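You operate a simulated robot arm through the tools that you are given. There is no shell and no other tool.

Carry out the task below with a simulated robot arm. There is one attempt and no reset: what you move stays moved.

JOB
Seal plate 56 in the plate holder with the purple film and the blue roller.
Fine: lay the film, clamp the plate, roll till the film shows SEALED; roller back in its stand, clamp free. Set down upright: blue roller.

It is judged by the outcome, as a careful person would: the job done as asked, and still so three seconds after it is handed in. It fails if anything else is knocked over, pushed out of place, dropped, spilled or broken. A push-on lid holds only when it is set on centred and level and pressed home; a screw cap is set on level and turned clockwise until tight.

ROBOT AND FRAMES
A 7-joint arm with a two-finger gripper, fixed in place. Base frame: the origin is on the floor under the middle of its stand, x ahead of it, y to its left, z up. Units: m, degrees, N and s.
With the tool pointing down near the work surface it reaches from about 0.38 to 0.78 m from the base axis. Its first joint turns from -143.0 to 143.0 degrees. Payload 2.45 kg.
Tool frame: the origin (TCP) lies between the finger pads and is the grasp point; the fingertips stand 0.026 m ahead of it; z points along the fingers, y is the line along which they close. The gripper opens to 0.096 m; its body begins 0.069 m behind the TCP.
Orientation is told as [roll, pitch, yaw] about the base's x, y, z axes, in that order, counted from this pose: with the fingers straight down and closing along the base's y, the tool's x points along the base's -x, its y along +y and its z along -z.

CONTROLS
- The arm moves only by the tool nudge_tool. Its argument "rows" is a list of rows, each a list of 3 entries, a list of its own where there are three numbers: the shift along the base's x, y, z in m, then the turn, a rotation vector about the base's x, y, z in degrees, then the finger opening in m, from 0 to 0.096. In form: [[[tx, ty, tz], [wx, wy, wz], gripper], ...]. A call has 1 to 20 rows; each row shifts and turns the commanded pose from where the row before left it. Rows are played at 5 a second. More than 0.05 m and 8.6 degrees between two rows, or a gripper value outside its range, and nothing of the call is played. A pose out of reach is approached as far as the arm can. The call stops where the force on the tool passes 40 N (or 10 N more than at its start, if that is more) or the arm is blocked; 0.2 s more then pass. Each finger travels about 0.05 m/s and halts on what it meets, pressing with about 38 N; the grip force reading is that of the motor and also rises with nothing between the fingers. The clock runs only during rows and for 0.2 s after the last one: add rows that do not move to give the fingers time. The reply holds the time, the measured pose of the TCP, the force on the tool along the base axes, the opening and the grip force, in the units named above and with some noise, with the torque about the TCP (base axes, N m) and any sound that the robot's microphone picked up.
- Cameras (640 x 400 px; columns grow to the right, rows downward): "scene" is fixed at [0.0514, -0.5001, 1.6121]; the picture's right is [0.56, -0.83, 0.00], its down [-0.57, -0.38, -0.73] and it looks along [0.61, 0.41, -0.68] (base axes); focal length 343 px, centre (320, 200). "wrist" rides on the gripper at [0.082, 0.003, -0.098] in the tool frame; the picture's right is [-0.04, 1.00, 0.00], its down [-0.73, -0.03, -0.68] and it looks along [-0.68, -0.03, 0.73] (tool axes); focal length 256 px, centre (320, 200). There is no depth. A picture from a camera that has moved, and an enlarged one, comes with that camera's place and axes in the base frame and with its lens.
- grab_frame(camera): a new picture of that camera. It takes no simulated time.
- lift_body(by): slides the trunk up (or, below 0, down) by that many m; the arm rides with it, the base frame stays. It gives what a move gives, with no picture.
- close_up(camera, box): a new picture of the part [left, top, right, bottom] of that camera's present view, enlarged. It takes no simulated time.
- close_job(): hands the job in; it is judged then, once.

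Places have to be worked out from the pictures, the camera data and where the tool is seen. Open the gripper and draw the arm clear of the work before you hand the job in, unless the task says otherwise.

The tools are called after ">>>" as a command line: name --argument value ..., lists and objects as JSON in quotes. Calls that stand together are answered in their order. nudge_tool: Moves the arm, as the interface text tells. Its arguments: {"type":"object","properties":{"rows":{"type":"array","items":{"type":"array"}}},"required":["rows"]} The other tools are called the same way: lift_body (by) moves the trunk up or down; grab_frame (camera) takes a picture; close_up (camera, box) takes an enlarged picture of a part of a camera's view; close_job () hands the job in.

At the start:

```text
time_s: 0.0
position: [0.4055, -0.0093, 1.2554]
tool_rot: [0.1, 0.1, 0.0]
wrist_force: [-0.1, -0.1, 0.1]
ft_torque: [0.0, 0.02, 0.0]
finger_gap: 0.0959
grip_force: 0.0
trunk travel left (down, up): [-0.575, 0.065]
```

scene: 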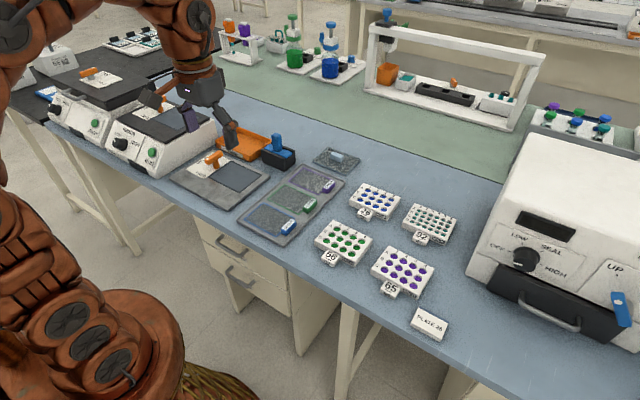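
wrist: 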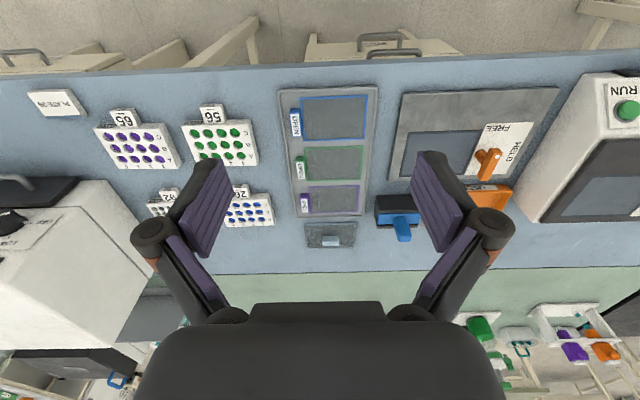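

I'll look closer at the work area before moving anything.

>>> close_up --camera "scene" --box '[160, 110, 360, 260]'

>>> close_up --camera "scene" --box '[300, 170, 480, 350]'

>>> close_up --camera "wrist" --box '[270, 70, 560, 260]'

>>> close_up --camera "wrist" --box '[20, 70, 290, 240]'

```text
2.67 times, centred on (260, 185) of scene
camera zoom: at [0.0514, -0.5001, 1.6121], right [0.56, -0.83, 0.0], down [-0.57, -0.38, -0.73], along [0.61, 0.41, -0.68], focal length 914 px, centre (480, 240)
```

zoom: 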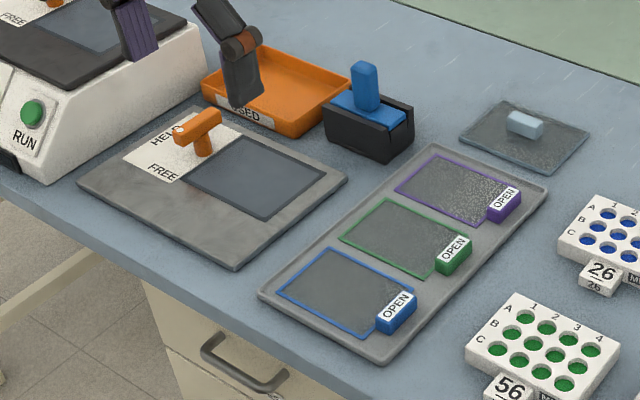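

```text
2.22 times, centred on (390, 260) of scene
camera zoom: at [0.0514, -0.5001, 1.6121], right [0.56, -0.83, 0.0], down [-0.57, -0.38, -0.73], along [0.61, 0.41, -0.68], focal length 762 px, centre (164, 67)
```

zoom: 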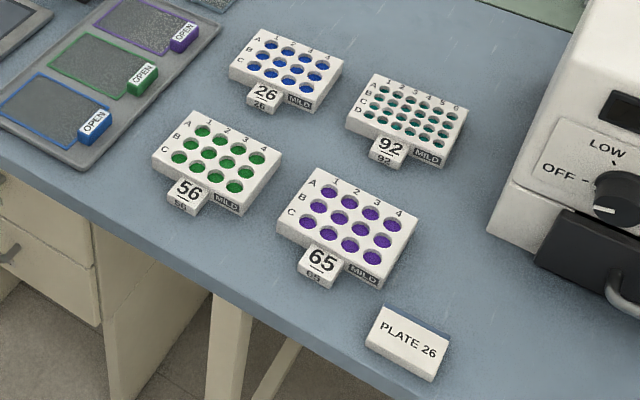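

```text
2.11 times, centred on (415, 165) of wrist
camera zoom: at [0.3241, -0.0066, 1.3533], right [0.04, 1.0, 0.0], down [0.73, -0.03, 0.68], along [0.68, -0.03, -0.73], focal length 539 px, centre (120, 274)
```

zoom: 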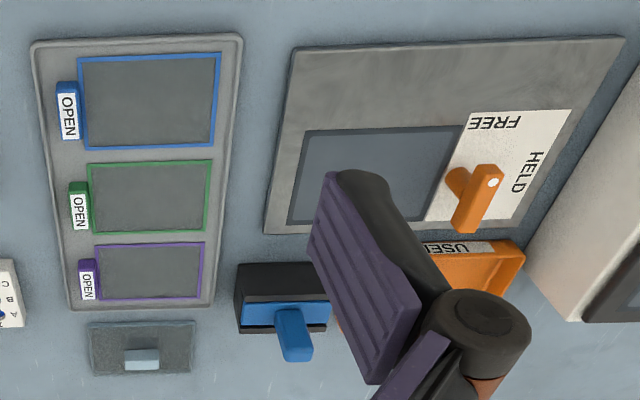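

```text
2.35 times, centred on (155, 155) of wrist
camera zoom: at [0.3241, -0.0066, 1.3533], right [0.04, 1.0, 0.0], down [0.73, -0.03, 0.68], along [0.68, -0.03, -0.73], focal length 602 px, centre (708, 306)
```

zoom: 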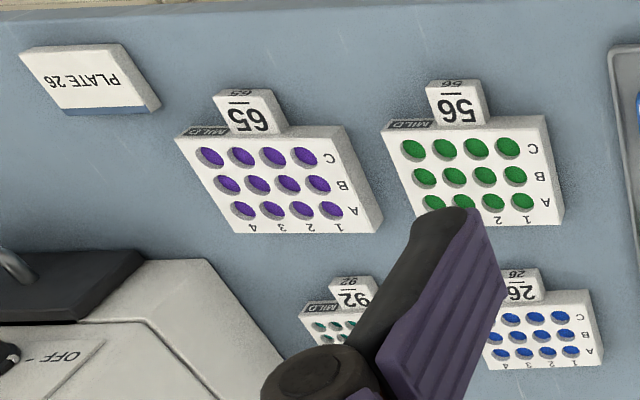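

Triangulating both views puts the plate tops near z≈0.91, plate 56 near (0.58,-0.22), the holder recess near (0.634,0.24) and the purple film near (0.76,0.01). I'll lower the trunk some so that I can see closer and work at bench height.

>>> lift_body --by -0.1

>>> grab_frame --camera "scene"

>>> grab_frame --camera "wrist"

```text
time_s: 1.3
position: [0.4045, -0.0094, 1.1552]
tool_rot: [0.1, 0.1, -0.1]
wrist_force: [-0.2, -0.1, -0.4]
ft_torque: [0.01, 0.03, 0.06]
finger_gap: 0.0962
grip_force: 0.0
trunk travel left (down, up): [-0.475, 0.165]
```

```text
taken
```

scene: 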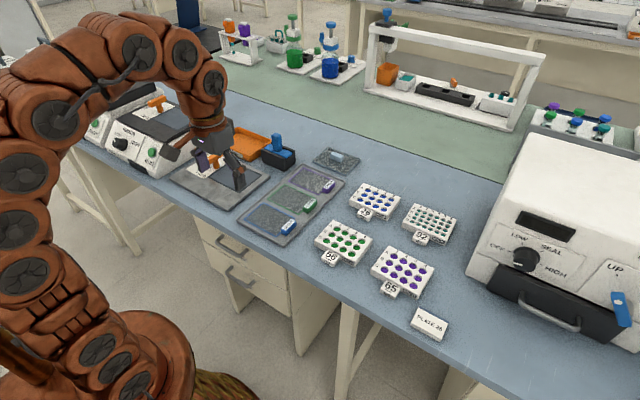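

```text
taken
camera wrist: at [0.3241, -0.0066, 1.2533], right [0.04, 1.0, 0.0], down [0.73, -0.03, 0.68], along [0.68, -0.03, -0.73], focal length 256 px, centre (320, 200)
```

wrist: 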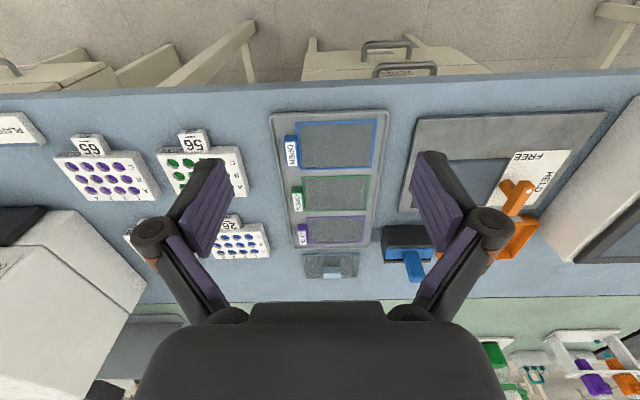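

The trunk drop worked cleanly. I'll slide the tool to the right, behind plate 56, to get a close wrist view of the plate and its tag.

>>> nudge_tool --rows '[[[0, -0.05, 0], [0, 0, 0], 0.096], [[0, -0.05, 0], [0, 0, 0], 0.096], [[0, -0.05, 0], [0, 0, 0], 0.096], [[0, -0.05, 0], [0, 0, 0], 0.096], [[0, 0, 0], [0, 0, 0], 0.096]]'

>>> grab_frame --camera "wrist"

>>> close_up --camera "wrist" --box '[200, 80, 440, 230]'

```text
time_s: 2.5
position: [0.4054, -0.2147, 1.1579]
tool_rot: [-0.1, 0.0, 0.0]
wrist_force: [-0.8, 0.5, -0.4]
ft_torque: [0.01, -0.01, 0.0]
finger_gap: 0.0961
grip_force: 0.1
trunk travel left (down, up): [-0.475, 0.165]
```

```text
taken
camera wrist: at [0.3255, -0.2109, 1.2561], right [0.04, 1.0, 0.0], down [0.73, -0.03, 0.68], along [0.68, -0.03, -0.73], focal length 256 px, centre (320, 200)
```

wrist: 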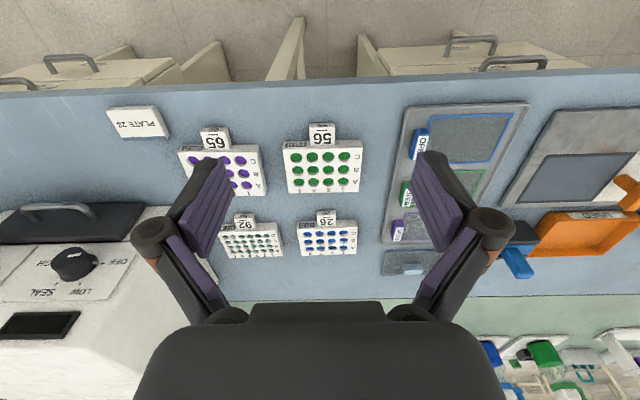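

```text
2.67 times, centred on (320, 155) of wrist
camera zoom: at [0.3255, -0.2109, 1.2561], right [0.04, 1.0, 0.0], down [0.73, -0.03, 0.68], along [0.68, -0.03, -0.73], focal length 683 px, centre (320, 320)
```

zoom: 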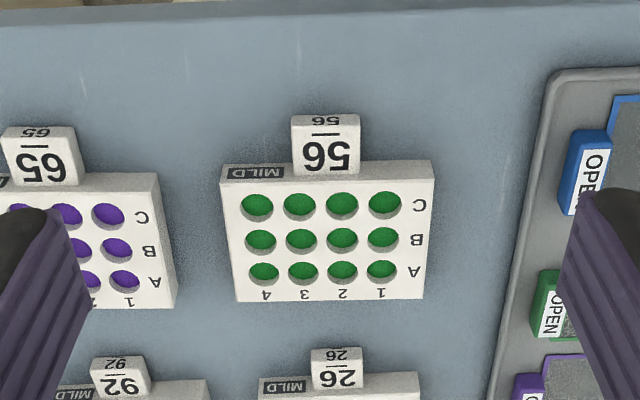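

Plate 56 is a ~0.125 x 0.09 m plate centred near (0.584,-0.217), with a ~0.037 m wide tag on the robot's side reaching to x≈0.504. Next I'll move left to view the holder, lever, roller and film tray up close.

>>> nudge_tool --rows '[[[0, 0.05, 0], [0, 0, 0], 0.096], [[0, 0.05, 0], [0, 0, 0], 0.096], [[0, 0.05, 0], [0, 0, 0], 0.096], [[0, 0.05, 0], [0, 0, 0], 0.096], [[0, 0.05, 0], [0, 0, 0], 0.096], [[0, 0.05, 0], [0, 0, 0], 0.096], [[0, 0.05, 0], [0, 0, 0], 0.096], [[0, 0.05, 0], [0, 0, 0], 0.096], [[0, 0.05, 0], [0, 0, 0], 0.096], [[0, 0, 0], [0, 0, 0], 0.096]]'

>>> grab_frame --camera "wrist"

>>> close_up --camera "wrist" --box '[220, 80, 460, 230]'

>>> close_up --camera "wrist" --box '[40, 80, 280, 230]'

```text
time_s: 4.7
position: [0.4113, 0.2422, 1.1523]
tool_rot: [0.0, 0.1, 0.1]
wrist_force: [-0.3, -0.3, 0.6]
ft_torque: [-0.03, -0.01, 0.0]
finger_gap: 0.096
grip_force: 0.0
trunk travel left (down, up): [-0.475, 0.165]
```

```text
taken
camera wrist: at [0.33, 0.2462, 1.2505], right [0.04, 1.0, 0.0], down [0.73, -0.03, 0.68], along [0.68, -0.03, -0.73], focal length 256 px, centre (320, 200)
```

wrist: 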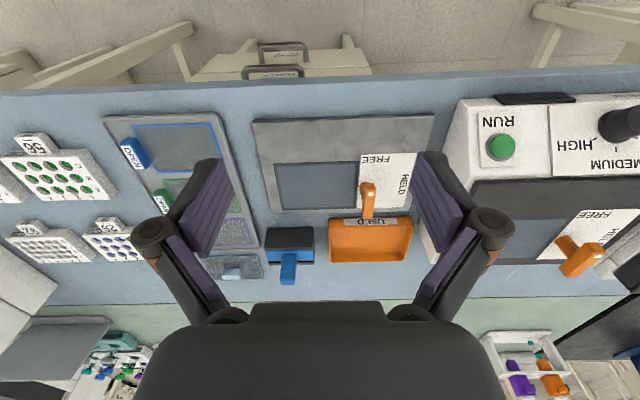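

```text
2.67 times, centred on (340, 155) of wrist
camera zoom: at [0.33, 0.2462, 1.2505], right [0.04, 1.0, 0.0], down [0.73, -0.03, 0.68], along [0.68, -0.03, -0.73], focal length 683 px, centre (267, 320)
```

zoom: 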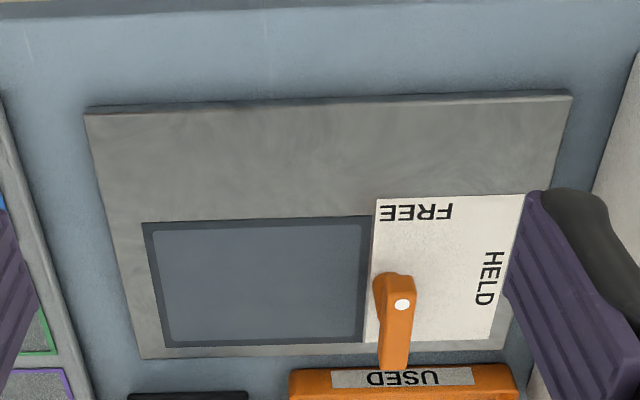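

```text
2.67 times, centred on (160, 155) of wrist
camera zoom: at [0.33, 0.2462, 1.2505], right [0.04, 1.0, 0.0], down [0.73, -0.03, 0.68], along [0.68, -0.03, -0.73], focal length 683 px, centre (747, 320)
```

zoom: 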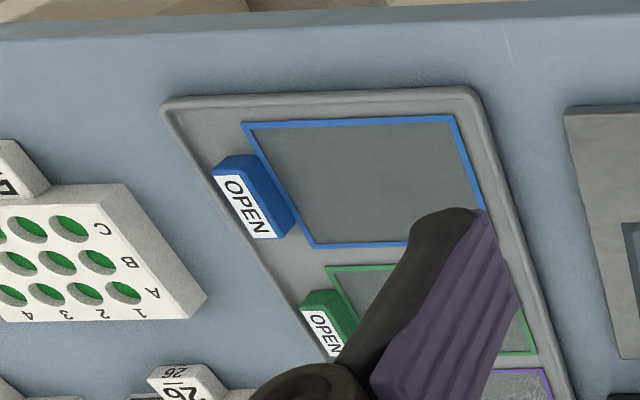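

The wrist view shows the holder with a dark recess and an orange lever near FREE. I'll take a tight scene zoom on the lever and roller to understand their shapes.

>>> close_up --camera "scene" --box '[170, 120, 270, 210]'

>>> close_up --camera "scene" --box '[240, 120, 340, 210]'

>>> close_up --camera "wrist" --box '[240, 200, 440, 310]'

```text
4.44 times, centred on (220, 165) of scene
camera zoom: at [0.0514, -0.5001, 1.6121], right [0.56, -0.83, 0.0], down [-0.57, -0.38, -0.73], along [0.61, 0.41, -0.68], focal length 1523 px, centre (764, 356)
```

zoom: 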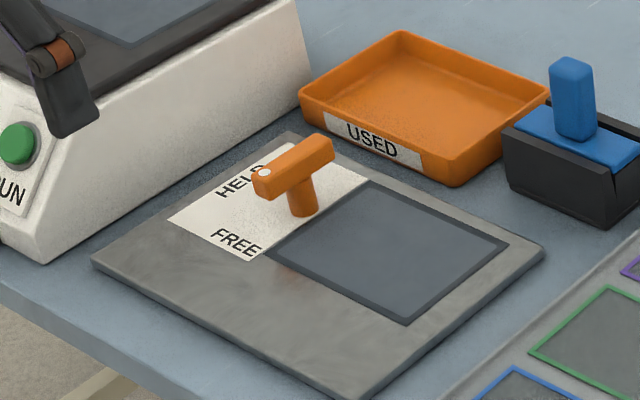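

```text
4.44 times, centred on (290, 165) of scene
camera zoom: at [0.0514, -0.5001, 1.6121], right [0.56, -0.83, 0.0], down [-0.57, -0.38, -0.73], along [0.61, 0.41, -0.68], focal length 1523 px, centre (453, 356)
```

zoom: 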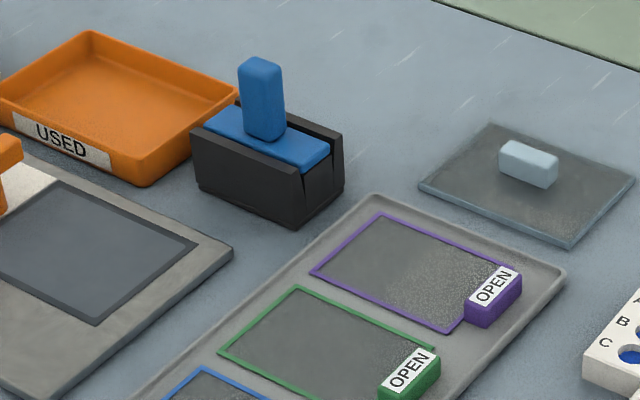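

```text
3.20 times, centred on (340, 255) of wrist
camera zoom: at [0.33, 0.2462, 1.2505], right [0.04, 1.0, 0.0], down [0.73, -0.03, 0.68], along [0.68, -0.03, -0.73], focal length 819 px, centre (256, 24)
```

zoom: 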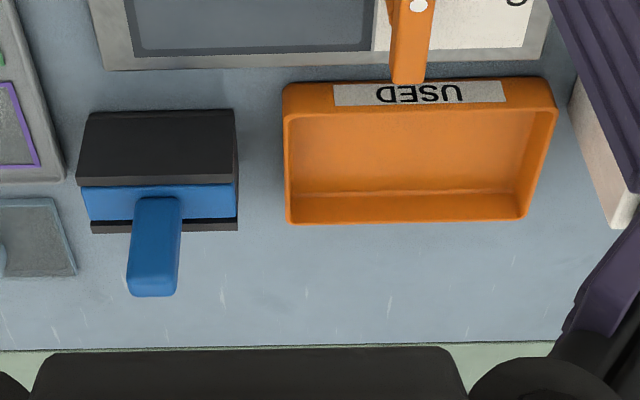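

The lever is a T-handle on a post with its white dot pointing to FREE; holder top is near z≈0.89 with the recess spanning about x 0.58–0.694, y 0.155–0.30. I'll go lower to inspect the recess depth and lever.

>>> nudge_tool --rows '[[[0, 0, -0.05], [0, 0, 0], 0.096], [[0, 0, -0.05], [0, 0, 0], 0.096], [[0, 0.02, -0.02], [0, 0, 0], 0.096], [[0, 0, 0], [0, 0, 0], 0.096]]'

>>> grab_frame --camera "wrist"

>>> close_up --camera "wrist" --box '[200, 80, 440, 230]'

>>> close_up --camera "wrist" --box '[220, 180, 420, 305]'

```text
time_s: 5.7
position: [0.4064, 0.2601, 1.0352]
tool_rot: [0.0, -0.1, 0.1]
wrist_force: [-0.3, -0.3, -0.2]
ft_torque: [-0.01, 0.01, 0.0]
finger_gap: 0.0961
grip_force: 0.0
trunk travel left (down, up): [-0.475, 0.165]
```

```text
taken
camera wrist: at [0.3269, 0.2632, 1.1337], right [0.04, 1.0, 0.0], down [0.73, -0.03, 0.68], along [0.68, -0.03, -0.73], focal length 256 px, centre (320, 200)
```

wrist: 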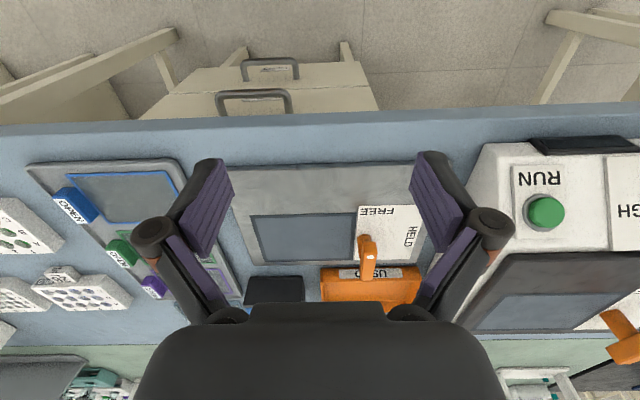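

```text
2.67 times, centred on (320, 155) of wrist
camera zoom: at [0.3269, 0.2632, 1.1337], right [0.04, 1.0, 0.0], down [0.73, -0.03, 0.68], along [0.68, -0.03, -0.73], focal length 683 px, centre (320, 320)
```

zoom: 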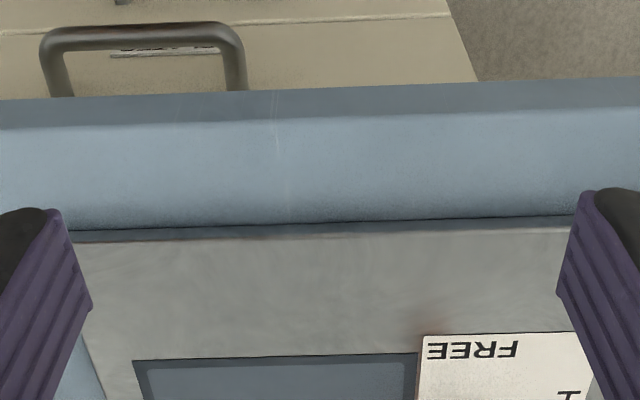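

```text
3.20 times, centred on (320, 242) of wrist
camera zoom: at [0.3269, 0.2632, 1.1337], right [0.04, 1.0, 0.0], down [0.73, -0.03, 0.68], along [0.68, -0.03, -0.73], focal length 819 px, centre (320, 64)
```

zoom: 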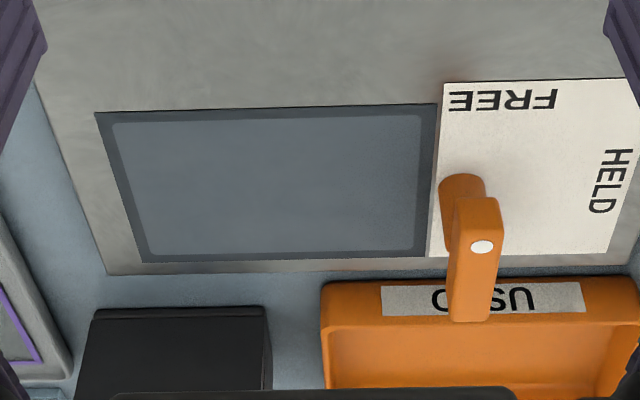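

The lever bar spans x≈0.600–0.664 at y≈0.315, z≈0.925–0.945, pivoting near (0.635,0.316); the recess looks shallow or flush, the bench is near z≈0.881. Now I go back over to plate 56 at a lower height to measure its tag.

>>> nudge_tool --rows '[[[0, -0.02, 0.05], [0, 0, 0], 0.096], [[0, -0.05, 0.03], [0, 0, 0], 0.096], [[0, -0.05, 0], [0, 0, 0], 0.096], [[0, -0.05, 0], [0, 0, 0], 0.096], [[0, -0.05, 0], [0, 0, 0], 0.096], [[0, -0.05, 0], [0, 0, 0], 0.096], [[0, -0.05, 0], [0, 0, 0], 0.096], [[0, -0.05, 0], [0, 0, 0], 0.096], [[0, -0.05, 0], [0, 0, 0], 0.096], [[0, -0.05, -0.03], [0, 0, 0], 0.096], [[0, -0.01, -0.03], [0, 0, 0], 0.096], [[0, 0, 0], [0, 0, 0], 0.096], [[0, 0, 0], [0, 0, 0], 0.096]]'

>>> grab_frame --camera "wrist"

>>> close_up --camera "wrist" --box '[220, 130, 420, 255]'

>>> close_up --camera "scene" --box '[290, 200, 390, 290]'

```text
refused: row 1 steps farther than a row can; nothing moved
```

```text
taken
camera wrist: at [0.3269, 0.2632, 1.1337], right [0.04, 1.0, 0.0], down [0.73, -0.03, 0.68], along [0.68, -0.03, -0.73], focal length 256 px, centre (320, 200)
```

wrist: 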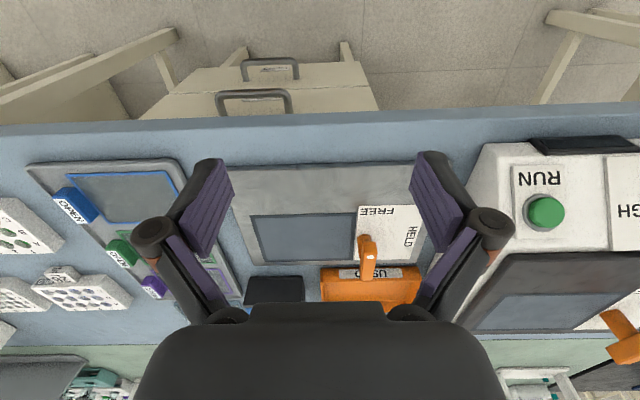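

```text
3.20 times, centred on (320, 192) of wrist
camera zoom: at [0.3269, 0.2632, 1.1337], right [0.04, 1.0, 0.0], down [0.73, -0.03, 0.68], along [0.68, -0.03, -0.73], focal length 819 px, centre (320, 224)
```

zoom: 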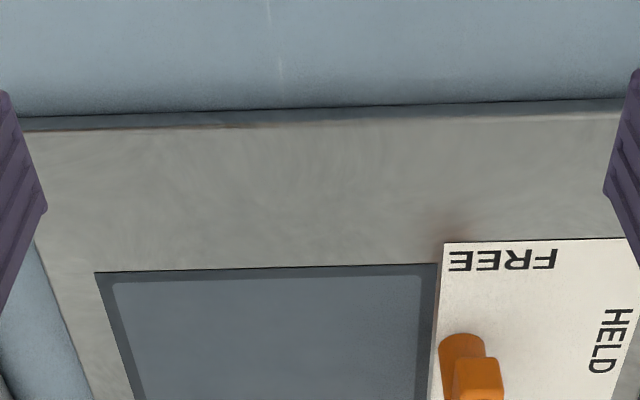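

```text
4.44 times, centred on (340, 245) of scene
camera zoom: at [0.0514, -0.5001, 1.6121], right [0.56, -0.83, 0.0], down [-0.57, -0.38, -0.73], along [0.61, 0.41, -0.68], focal length 1523 px, centre (231, 0)
```

zoom: 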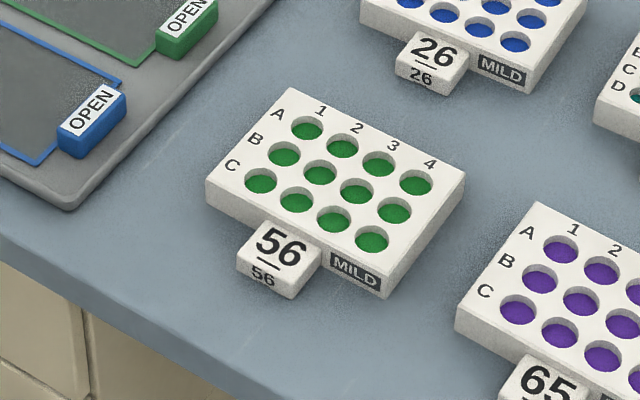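

Rows need a total length under 0.05 m, so nothing moved. The scene zoom shows the tag is lower than the plate top (~0.013 m high block); I'll redo the move with smaller steps.

>>> nudge_tool --rows '[[[0, 0, 0.048], [0, 0, 0], 0.096], [[0, -0.04, 0.025], [0, 0, 0], 0.096], [[0, -0.049, 0], [0, 0, 0], 0.096], [[0, -0.049, 0], [0, 0, 0], 0.096], [[0, -0.049, 0], [0, 0, 0], 0.096], [[0, -0.049, 0], [0, 0, 0], 0.096], [[0, -0.049, 0], [0, 0, 0], 0.096], [[0, -0.049, 0], [0, 0, 0], 0.096], [[0, -0.049, 0], [0, 0, 0], 0.096], [[0, -0.049, 0], [0, 0, 0], 0.096], [[0, -0.043, -0.02], [0, 0, 0], 0.096], [[0, 0, -0.04], [0, 0, 0], 0.096], [[0, 0, -0.03], [0, 0, 0], 0.096], [[0, 0, 0], [0, 0, 0], 0.096]]'

>>> grab_frame --camera "wrist"

>>> close_up --camera "wrist" --box '[220, 130, 420, 255]'

```text
time_s: 8.7
position: [0.4056, -0.2154, 1.0164]
tool_rot: [0.1, -0.1, 0.1]
wrist_force: [0.4, -0.6, -0.9]
ft_torque: [-0.01, -0.02, -0.01]
finger_gap: 0.096
grip_force: 0.0
trunk travel left (down, up): [-0.475, 0.165]
```

```text
taken
camera wrist: at [0.3245, -0.2124, 1.1149], right [0.04, 1.0, 0.0], down [0.73, -0.03, 0.68], along [0.68, -0.03, -0.73], focal length 256 px, centre (320, 200)
```

wrist: 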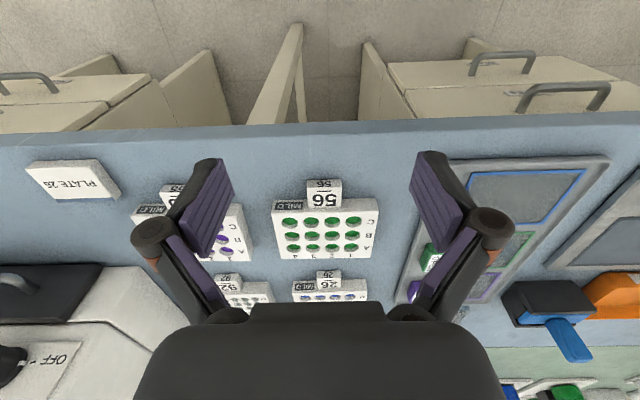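

```text
3.20 times, centred on (320, 192) of wrist
camera zoom: at [0.3245, -0.2124, 1.1149], right [0.04, 1.0, 0.0], down [0.73, -0.03, 0.68], along [0.68, -0.03, -0.73], focal length 819 px, centre (320, 224)
```

zoom: 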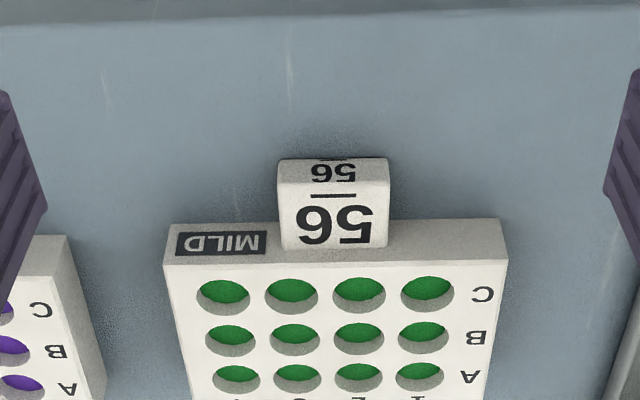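

Measured: plate top z≈0.903, tag top ≈0.896, tag x 0.510–0.542, ~0.04 wide centred at y≈-0.216. I'll hover over the tag with the fingers partly open and check alignment.

>>> nudge_tool --rows '[[[0.04, 0, 0], [0, 0, 0], 0.08], [[0.04, 0, 0], [0, 0, 0], 0.07], [[0.0365, -0.0017, -0.02], [0, 0, 0], 0.07], [[0, 0, -0.03], [0, 0, 0], 0.07], [[0, 0, 0], [0, 0, 0], 0.07], [[0, 0, 0], [0, 0, 0], 0.07]]'

>>> grab_frame --camera "wrist"

>>> close_up --camera "scene" --box '[280, 180, 400, 290]'

```text
time_s: 10.1
position: [0.5199, -0.2164, 0.9672]
tool_rot: [0.0, 0.0, 0.0]
wrist_force: [0.0, -0.7, 0.2]
ft_torque: [-0.05, 0.01, 0.01]
finger_gap: 0.0703
grip_force: 0.1
trunk travel left (down, up): [-0.475, 0.165]
```

```text
taken
camera wrist: at [0.4386, -0.2142, 1.0656], right [0.04, 1.0, 0.0], down [0.73, -0.03, 0.68], along [0.68, -0.03, -0.73], focal length 256 px, centre (320, 200)
```

wrist: 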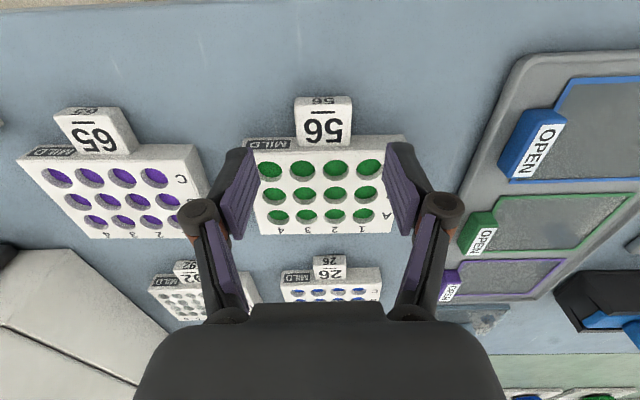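

```text
3.64 times, centred on (340, 235) of scene
camera zoom: at [0.0514, -0.5001, 1.6121], right [0.56, -0.83, 0.0], down [-0.57, -0.38, -0.73], along [0.61, 0.41, -0.68], focal length 1246 px, centre (247, 73)
```

zoom: 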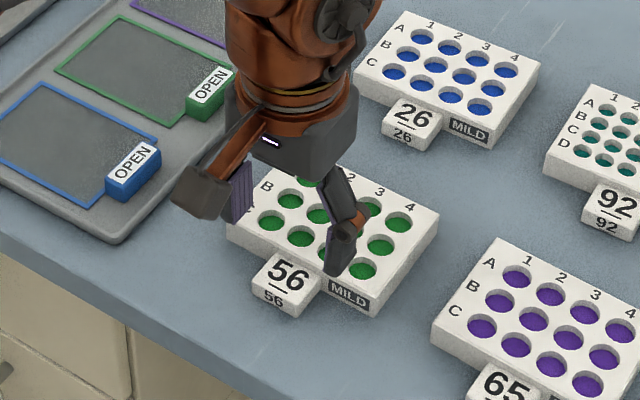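

Tag location is confirmed (x 0.510–0.541, y≈-0.217) and the tool is right above it. I lower to put the tips ~5 mm above the bench, then close on the tag.

>>> nudge_tool --rows '[[[0.001, 0, -0.028], [0, 0, 0], 0.07], [[0, 0, -0.02], [0, 0, 0], 0.07], [[0, 0, -0.008], [0, 0, 0], 0.07], [[0, 0, 0], [0, 0, 0], 0.07], [[0, 0, 0], [0, 0, 0], 0.07]]'

>>> close_up --camera "scene" --box '[280, 180, 400, 290]'

>>> grab_frame --camera "wrist"

```text
time_s: 11.3
position: [0.5212, -0.2166, 0.9122]
tool_rot: [0.0, 0.0, 0.0]
wrist_force: [0.3, -1.1, 0.1]
ft_torque: [0.01, 0.04, 0.02]
finger_gap: 0.0696
grip_force: 0.0
trunk travel left (down, up): [-0.475, 0.165]
```

```text
3.64 times, centred on (340, 235) of scene
camera zoom: at [0.0514, -0.5001, 1.6121], right [0.56, -0.83, 0.0], down [-0.57, -0.38, -0.73], along [0.61, 0.41, -0.68], focal length 1246 px, centre (247, 73)
```

zoom: 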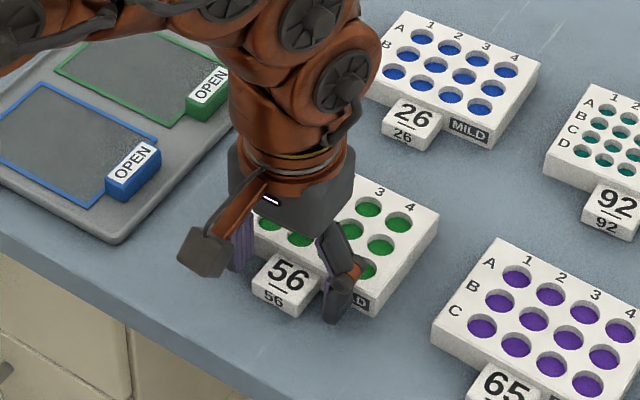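

```text
taken
camera wrist: at [0.4406, -0.2143, 1.0103], right [0.04, 1.0, 0.0], down [0.73, -0.03, 0.68], along [0.68, -0.03, -0.73], focal length 256 px, centre (320, 200)
```

wrist: 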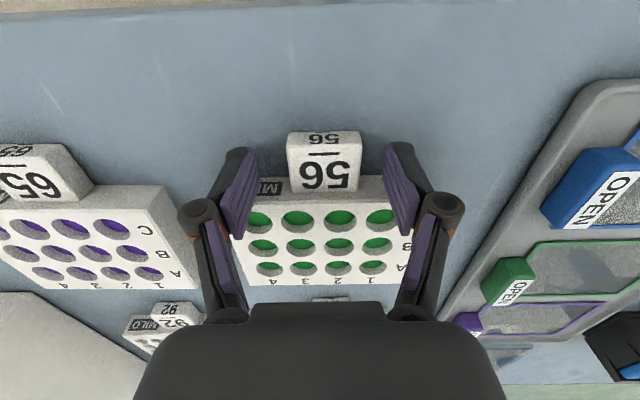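

Fingers flank the tag with no contact. Closing on it now.

>>> nudge_tool --rows '[[[0, 0, 0], [0, 0, 0], 0.03], [[0, 0, 0], [0, 0, 0], 0.03], [[0, 0, 0], [0, 0, 0], 0.03], [[0, 0, 0], [0, 0, 0], 0.03], [[0, 0, 0], [0, 0, 0], 0.03]]'

>>> grab_frame --camera "wrist"

```text
time_s: 12.5
position: [0.5211, -0.2167, 0.9129]
tool_rot: [0.0, 0.0, 0.0]
wrist_force: [0.7, -0.4, 2.0]
ft_torque: [0.01, -0.03, 0.05]
finger_gap: 0.0392
grip_force: 37.6
trunk travel left (down, up): [-0.475, 0.165]
```

```text
taken
camera wrist: at [0.4406, -0.2143, 1.0105], right [0.04, 1.0, 0.0], down [0.73, -0.03, 0.68], along [0.68, -0.03, -0.73], focal length 256 px, centre (320, 200)
```

wrist: 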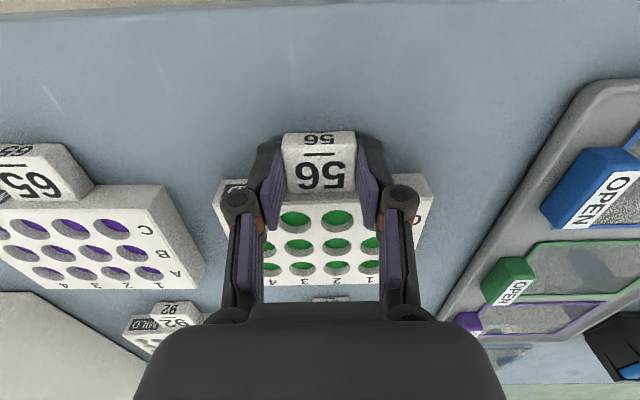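

The grip is firm at 0.039 m. I lift slowly and check that the plate comes up level.

>>> nudge_tool --rows '[[[0, 0, 0.01], [0, 0, 0], 0.03], [[0, 0, 0.015], [0, 0, 0], 0.03], [[0, 0, 0.025], [0, 0, 0], 0.03], [[0, 0, 0.03], [0, 0, 0], 0.03], [[0, 0, 0], [0, 0, 0], 0.03], [[0, 0, 0], [0, 0, 0], 0.03]]'

>>> grab_frame --camera "wrist"

>>> close_up --camera "scene" --box '[260, 140, 420, 280]'

```text
time_s: 13.9
position: [0.5226, -0.2185, 0.9908]
tool_rot: [0.0, 0.0, 0.1]
wrist_force: [0.1, -0.4, -0.6]
ft_torque: [0.01, 0.04, -0.02]
finger_gap: 0.0389
grip_force: 38.2
trunk travel left (down, up): [-0.475, 0.165]
```

```text
taken
camera wrist: at [0.4413, -0.2154, 1.0897], right [0.04, 1.0, 0.0], down [0.73, -0.03, 0.68], along [0.68, -0.03, -0.73], focal length 256 px, centre (320, 200)
```

wrist: 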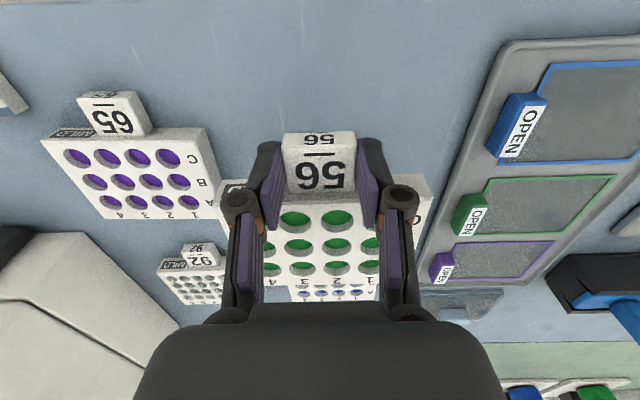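

```text
2.86 times, centred on (340, 210) of scene
camera zoom: at [0.0514, -0.5001, 1.6121], right [0.56, -0.83, 0.0], down [-0.57, -0.38, -0.73], along [0.61, 0.41, -0.68], focal length 979 px, centre (263, 171)
```

zoom: 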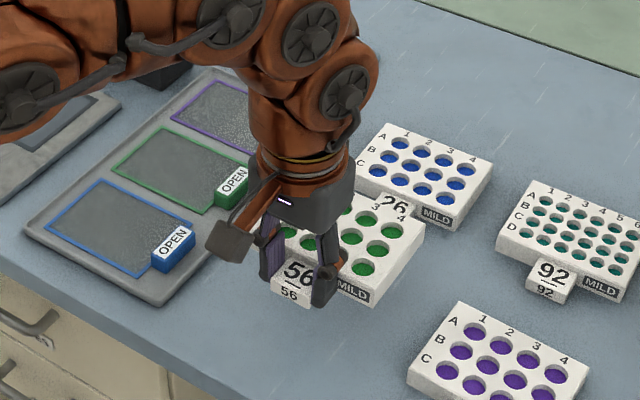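

The plate is held level. I'll raise it a little more and carry it gently, at ~0.15 m/s, over the film tray to hover above the recess centre at about (0.639,0.229), which puts the TCP at (0.571,0.228).

>>> nudge_tool --rows '[[[0, 0, 0.02], [0, 0, 0], 0.03], [[0, 0.02, 0.01], [0, 0, 0], 0.03], [[0, 0.03, 0], [0, 0, 0], 0.03], [[0, 0.03, 0], [0, 0, 0], 0.03], [[0, 0.03, 0], [0, 0, 0], 0.03], [[0, 0.03, 0], [0, 0, 0], 0.03], [[0, 0.03, 0], [0, 0, 0], 0.03], [[0, 0.03, 0], [0, 0, 0], 0.03], [[0, 0.03, 0], [0, 0, 0], 0.03], [[0, 0.03, 0], [0, 0, 0], 0.03], [[0, 0.03, 0], [0, 0, 0], 0.03], [[0, 0.03, 0], [0, 0, 0], 0.03], [[0.01, 0.03, 0], [0, 0, 0], 0.03], [[0.015, 0.03, 0], [0, 0, 0], 0.03], [[0.015, 0.03, 0], [0, 0, 0], 0.03], [[0.008, 0.0238, 0], [0, 0, 0], 0.03], [[0, 0.01, 0], [0, 0, 0], 0.03], [[0, 0, 0], [0, 0, 0], 0.03], [[0, 0, 0], [0, 0, 0], 0.03]]'

>>> grab_frame --camera "wrist"

>>> close_up --camera "scene" --box '[150, 110, 310, 230]'

```text
time_s: 17.9
position: [0.5691, 0.2265, 1.0216]
tool_rot: [0.1, 0.0, 0.0]
wrist_force: [-0.7, -0.2, -1.5]
ft_torque: [0.0, 0.04, -0.04]
finger_gap: 0.0391
grip_force: 38.2
trunk travel left (down, up): [-0.475, 0.165]
```

```text
taken
camera wrist: at [0.4887, 0.2291, 1.1199], right [0.04, 1.0, 0.0], down [0.73, -0.03, 0.68], along [0.68, -0.03, -0.73], focal length 256 px, centre (320, 200)
```

wrist: 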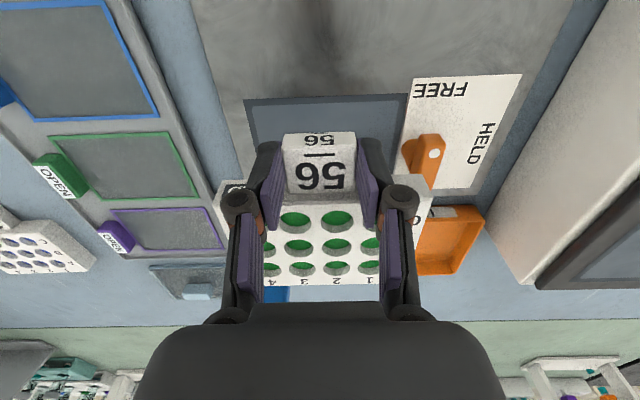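

```text
3.33 times, centred on (230, 170) of scene
camera zoom: at [0.0514, -0.5001, 1.6121], right [0.56, -0.83, 0.0], down [-0.57, -0.38, -0.73], along [0.61, 0.41, -0.68], focal length 1142 px, centre (620, 300)
```

zoom: 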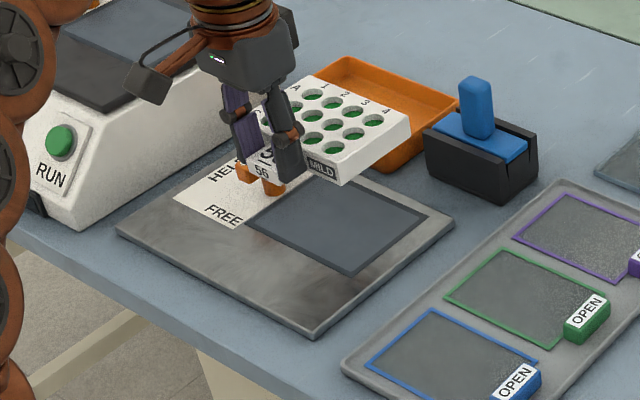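

The recess re-measured from here centres at about (0.6375,0.2295) and the plate sits within ~2 mm of it. I lower to about 15 mm above the holder and look again.

>>> nudge_tool --rows '[[[0, 0.0015, -0.03], [0, 0, 0], 0.03], [[0, 0, -0.03], [0, 0, 0], 0.03], [[0, 0, -0.025], [0, 0, 0], 0.03], [[0, 0, 0], [0, 0, 0], 0.03], [[0, 0, 0], [0, 0, 0], 0.03]]'

>>> grab_frame --camera "wrist"

>>> close_up --camera "scene" --box '[160, 120, 290, 220]'

```text
time_s: 19.1
position: [0.5722, 0.2284, 0.9343]
tool_rot: [0.0, 0.0, -0.1]
wrist_force: [0.4, -0.2, -1.0]
ft_torque: [0.06, 0.08, -0.01]
finger_gap: 0.0392
grip_force: 38.2
trunk travel left (down, up): [-0.475, 0.165]
```

```text
taken
camera wrist: at [0.4914, 0.2306, 1.0328], right [0.04, 1.0, 0.0], down [0.73, -0.03, 0.68], along [0.68, -0.03, -0.73], focal length 256 px, centre (320, 200)
```

wrist: 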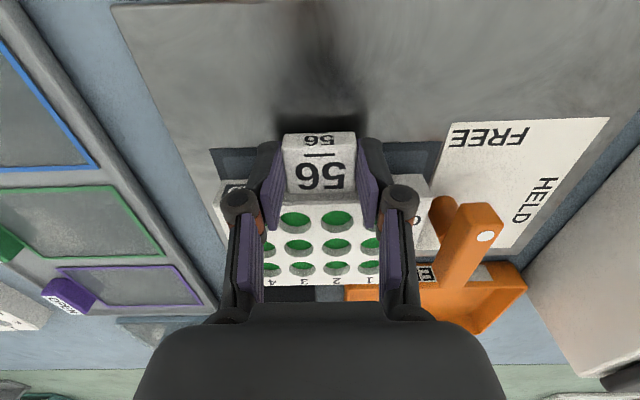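

```text
4.00 times, centred on (225, 170) of scene
camera zoom: at [0.0514, -0.5001, 1.6121], right [0.56, -0.83, 0.0], down [-0.57, -0.38, -0.73], along [0.61, 0.41, -0.68], focal length 1371 px, centre (700, 320)
```

zoom: 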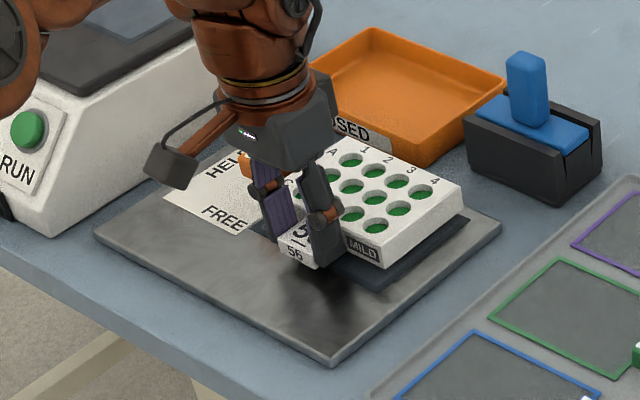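

Alignment looks centred in the dark frame. I adjust y by -1 mm and lower close to contact, watching the force.

>>> nudge_tool --rows '[[[0, -0.001, -0.006], [0, 0, 0], 0.03], [[0, 0, -0.006], [0, 0, 0], 0.03], [[0, 0, 0], [0, 0, 0], 0.03], [[0, 0, 0], [0, 0, 0], 0.03]]'

>>> close_up --camera "scene" --box '[190, 130, 280, 210]'

>>> close_up --camera "wrist" --box '[190, 100, 460, 310]'

```text
time_s: 20.1
position: [0.5707, 0.2267, 0.9245]
tool_rot: [0.1, -0.1, 0.0]
wrist_force: [-0.1, -1.1, 2.0]
ft_torque: [-0.02, -0.28, -0.01]
finger_gap: 0.0391
grip_force: 38.0
trunk travel left (down, up): [-0.475, 0.165]
```

```text
5.00 times, centred on (235, 170) of scene
camera zoom: at [0.0514, -0.5001, 1.6121], right [0.56, -0.83, 0.0], down [-0.57, -0.38, -0.73], along [0.61, 0.41, -0.68], focal length 1714 px, centre (745, 350)
```

zoom: 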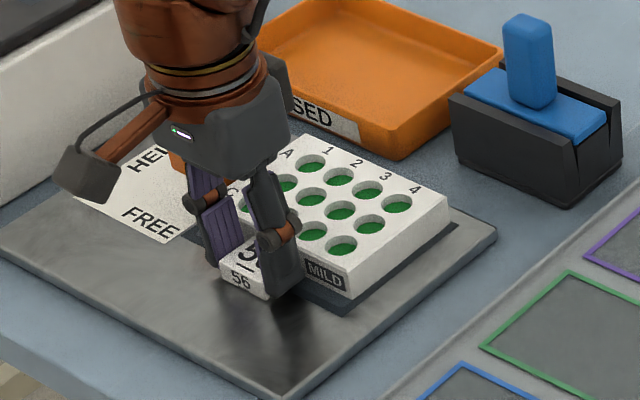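

```text
1.90 times, centred on (325, 205) of wrist
camera zoom: at [0.4902, 0.2303, 1.0225], right [0.04, 1.0, 0.0], down [0.73, -0.03, 0.68], along [0.68, -0.03, -0.73], focal length 488 px, centre (310, 190)
```

zoom: 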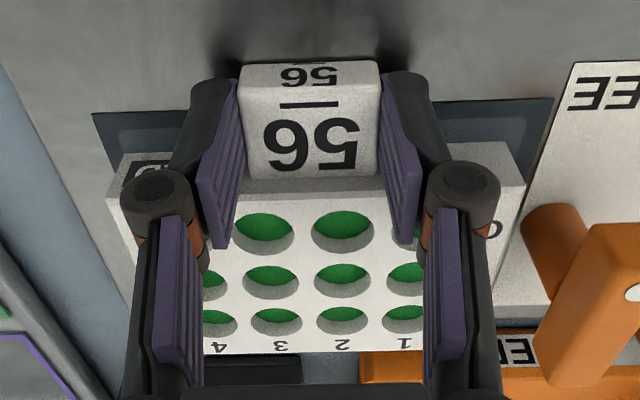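

A slight torque (-0.28 N·m, ~2–3 N up) shows the plate's far edge is just starting to touch. I'll go down in small steps and watch how force builds.

>>> nudge_tool --rows '[[[0, 0.0005, -0.0015], [0, 0, 0], 0.03], [[0, 0, 0], [0, 0, 0], 0.03], [[0, 0, 0], [0, 0, 0], 0.03]]'

>>> close_up --camera "wrist" --box '[190, 100, 460, 310]'

```text
time_s: 20.9
position: [0.572, 0.2283, 0.9245]
tool_rot: [0.0, -0.2, 0.1]
wrist_force: [-0.6, -4.8, 15.3]
ft_torque: [-0.25, 0.05, -0.01]
finger_gap: 0.0392
grip_force: 38.4
trunk travel left (down, up): [-0.475, 0.165]
```

```text
1.90 times, centred on (325, 205) of wrist
camera zoom: at [0.4901, 0.2306, 1.0222], right [0.04, 1.0, 0.0], down [0.73, -0.03, 0.68], along [0.68, -0.03, -0.73], focal length 488 px, centre (310, 190)
```

zoom: 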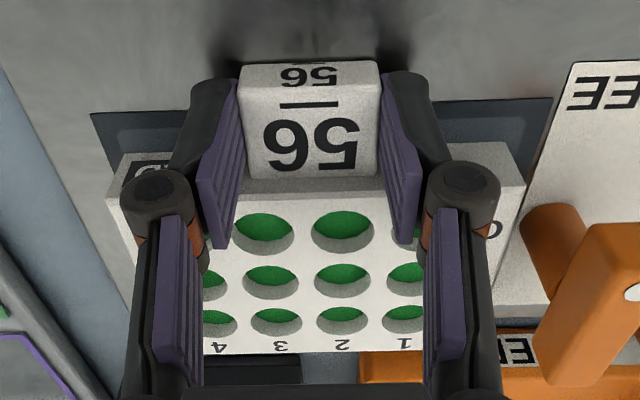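

Force rose to 15 N with z holding at 0.9245, centred under the tag, so the plate is resting on something. I zoom in to judge whether it sits flush in the frame or on an edge.

>>> close_up --camera "scene" --box '[225, 155, 265, 190]'

>>> close_up --camera "scene" --box '[205, 140, 275, 200]'

>>> close_up --camera "wrist" --box '[200, 120, 310, 200]'

>>> close_up --camera "wrist" --box '[340, 120, 460, 240]'

```text
11.43 times, centred on (245, 172) of scene
camera zoom: at [0.0514, -0.5001, 1.6121], right [0.56, -0.83, 0.0], down [-0.57, -0.38, -0.73], along [0.61, 0.41, -0.68], focal length 3917 px, centre (1177, 514)
```

zoom: 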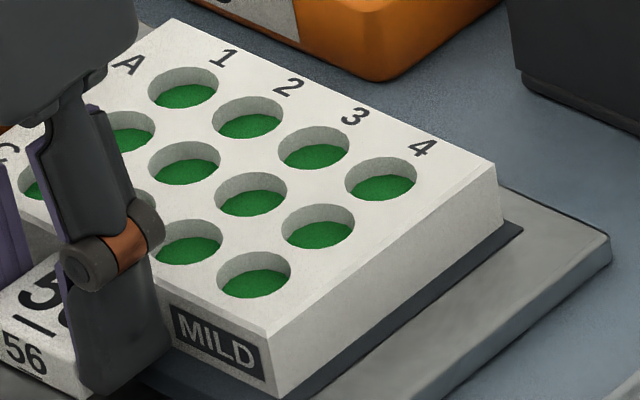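

```text
6.67 times, centred on (240, 170) of scene
camera zoom: at [0.0514, -0.5001, 1.6121], right [0.56, -0.83, 0.0], down [-0.57, -0.38, -0.73], along [0.61, 0.41, -0.68], focal length 2285 px, centre (853, 400)
```

zoom: 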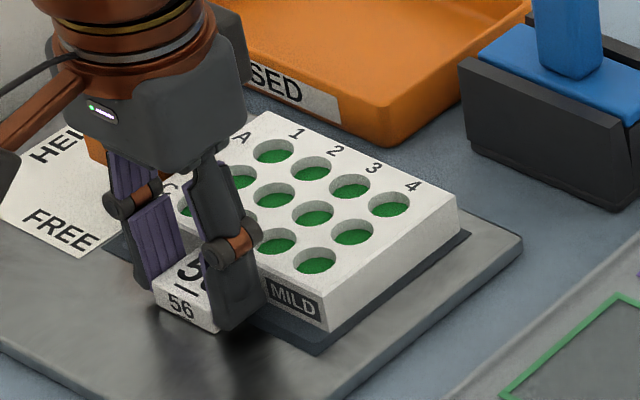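

```text
5.00 times, centred on (255, 160) of wrist
camera zoom: at [0.4901, 0.2306, 1.0222], right [0.04, 1.0, 0.0], down [0.73, -0.03, 0.68], along [0.68, -0.03, -0.73], focal length 1280 px, centre (645, 400)
```

zoom: 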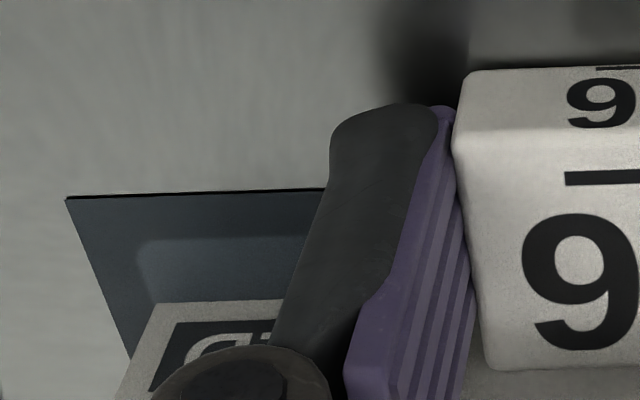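

```text
3.33 times, centred on (400, 180) of wrist
camera zoom: at [0.4901, 0.2306, 1.0222], right [0.04, 1.0, 0.0], down [0.73, -0.03, 0.68], along [0.68, -0.03, -0.73], focal length 853 px, centre (53, 267)
```

zoom: 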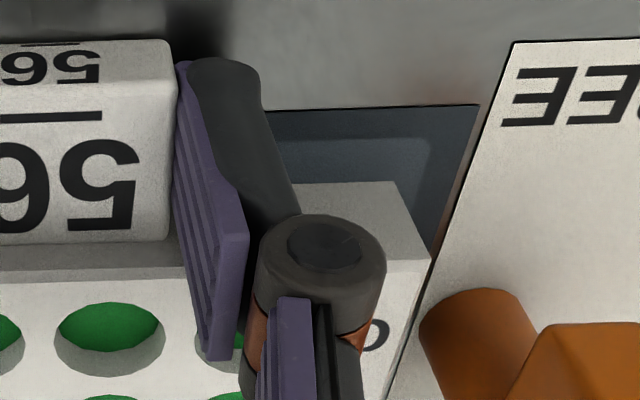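

No step or tilt is visible: the plate sits within the dark frame with a border on all sides. I ease off the pressing force by 1 mm and open the fingers to let it settle.

>>> nudge_tool --rows '[[[0, -0.0005, 0.001], [0, 0, 0], 0.03], [[0, 0, 0], [0, 0, 0], 0.03], [[0, 0, 0], [0, 0, 0], 0.044], [[0, 0, 0], [0, 0, 0], 0.06], [[0, 0, 0], [0, 0, 0], 0.06], [[0, 0, 0], [0, 0, 0], 0.06]]'

>>> close_up --camera "wrist" --box '[190, 100, 460, 310]'

>>> close_up --camera "scene" --box '[205, 140, 275, 200]'

```text
time_s: 22.3
position: [0.5713, 0.2276, 0.9254]
tool_rot: [0.0, 0.0, 0.0]
wrist_force: [-0.2, 0.5, -0.4]
ft_torque: [-0.02, -0.01, 0.02]
finger_gap: 0.06
grip_force: 0.2
trunk travel left (down, up): [-0.475, 0.165]
```

```text
1.90 times, centred on (325, 205) of wrist
camera zoom: at [0.4898, 0.2306, 1.0227], right [0.04, 1.0, 0.0], down [0.73, -0.03, 0.68], along [0.68, -0.03, -0.73], focal length 488 px, centre (310, 190)
```

zoom: 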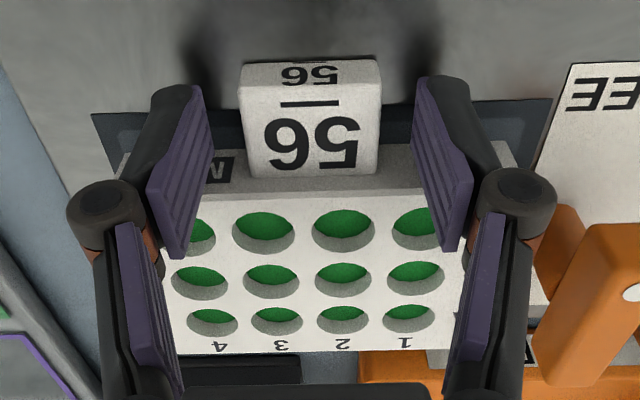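

```text
6.67 times, centred on (240, 170) of scene
camera zoom: at [0.0514, -0.5001, 1.6121], right [0.56, -0.83, 0.0], down [-0.57, -0.38, -0.73], along [0.61, 0.41, -0.68], focal length 2285 px, centre (853, 400)
```

zoom: 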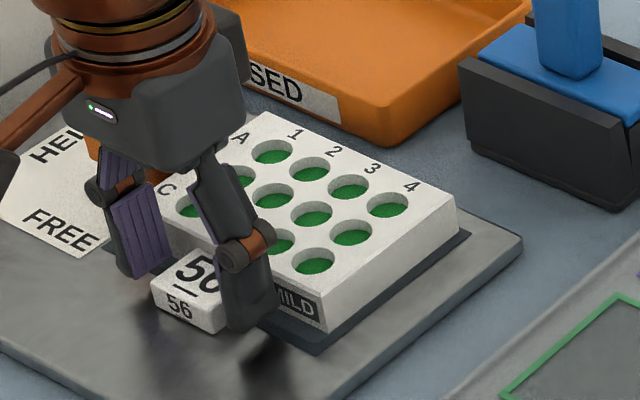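

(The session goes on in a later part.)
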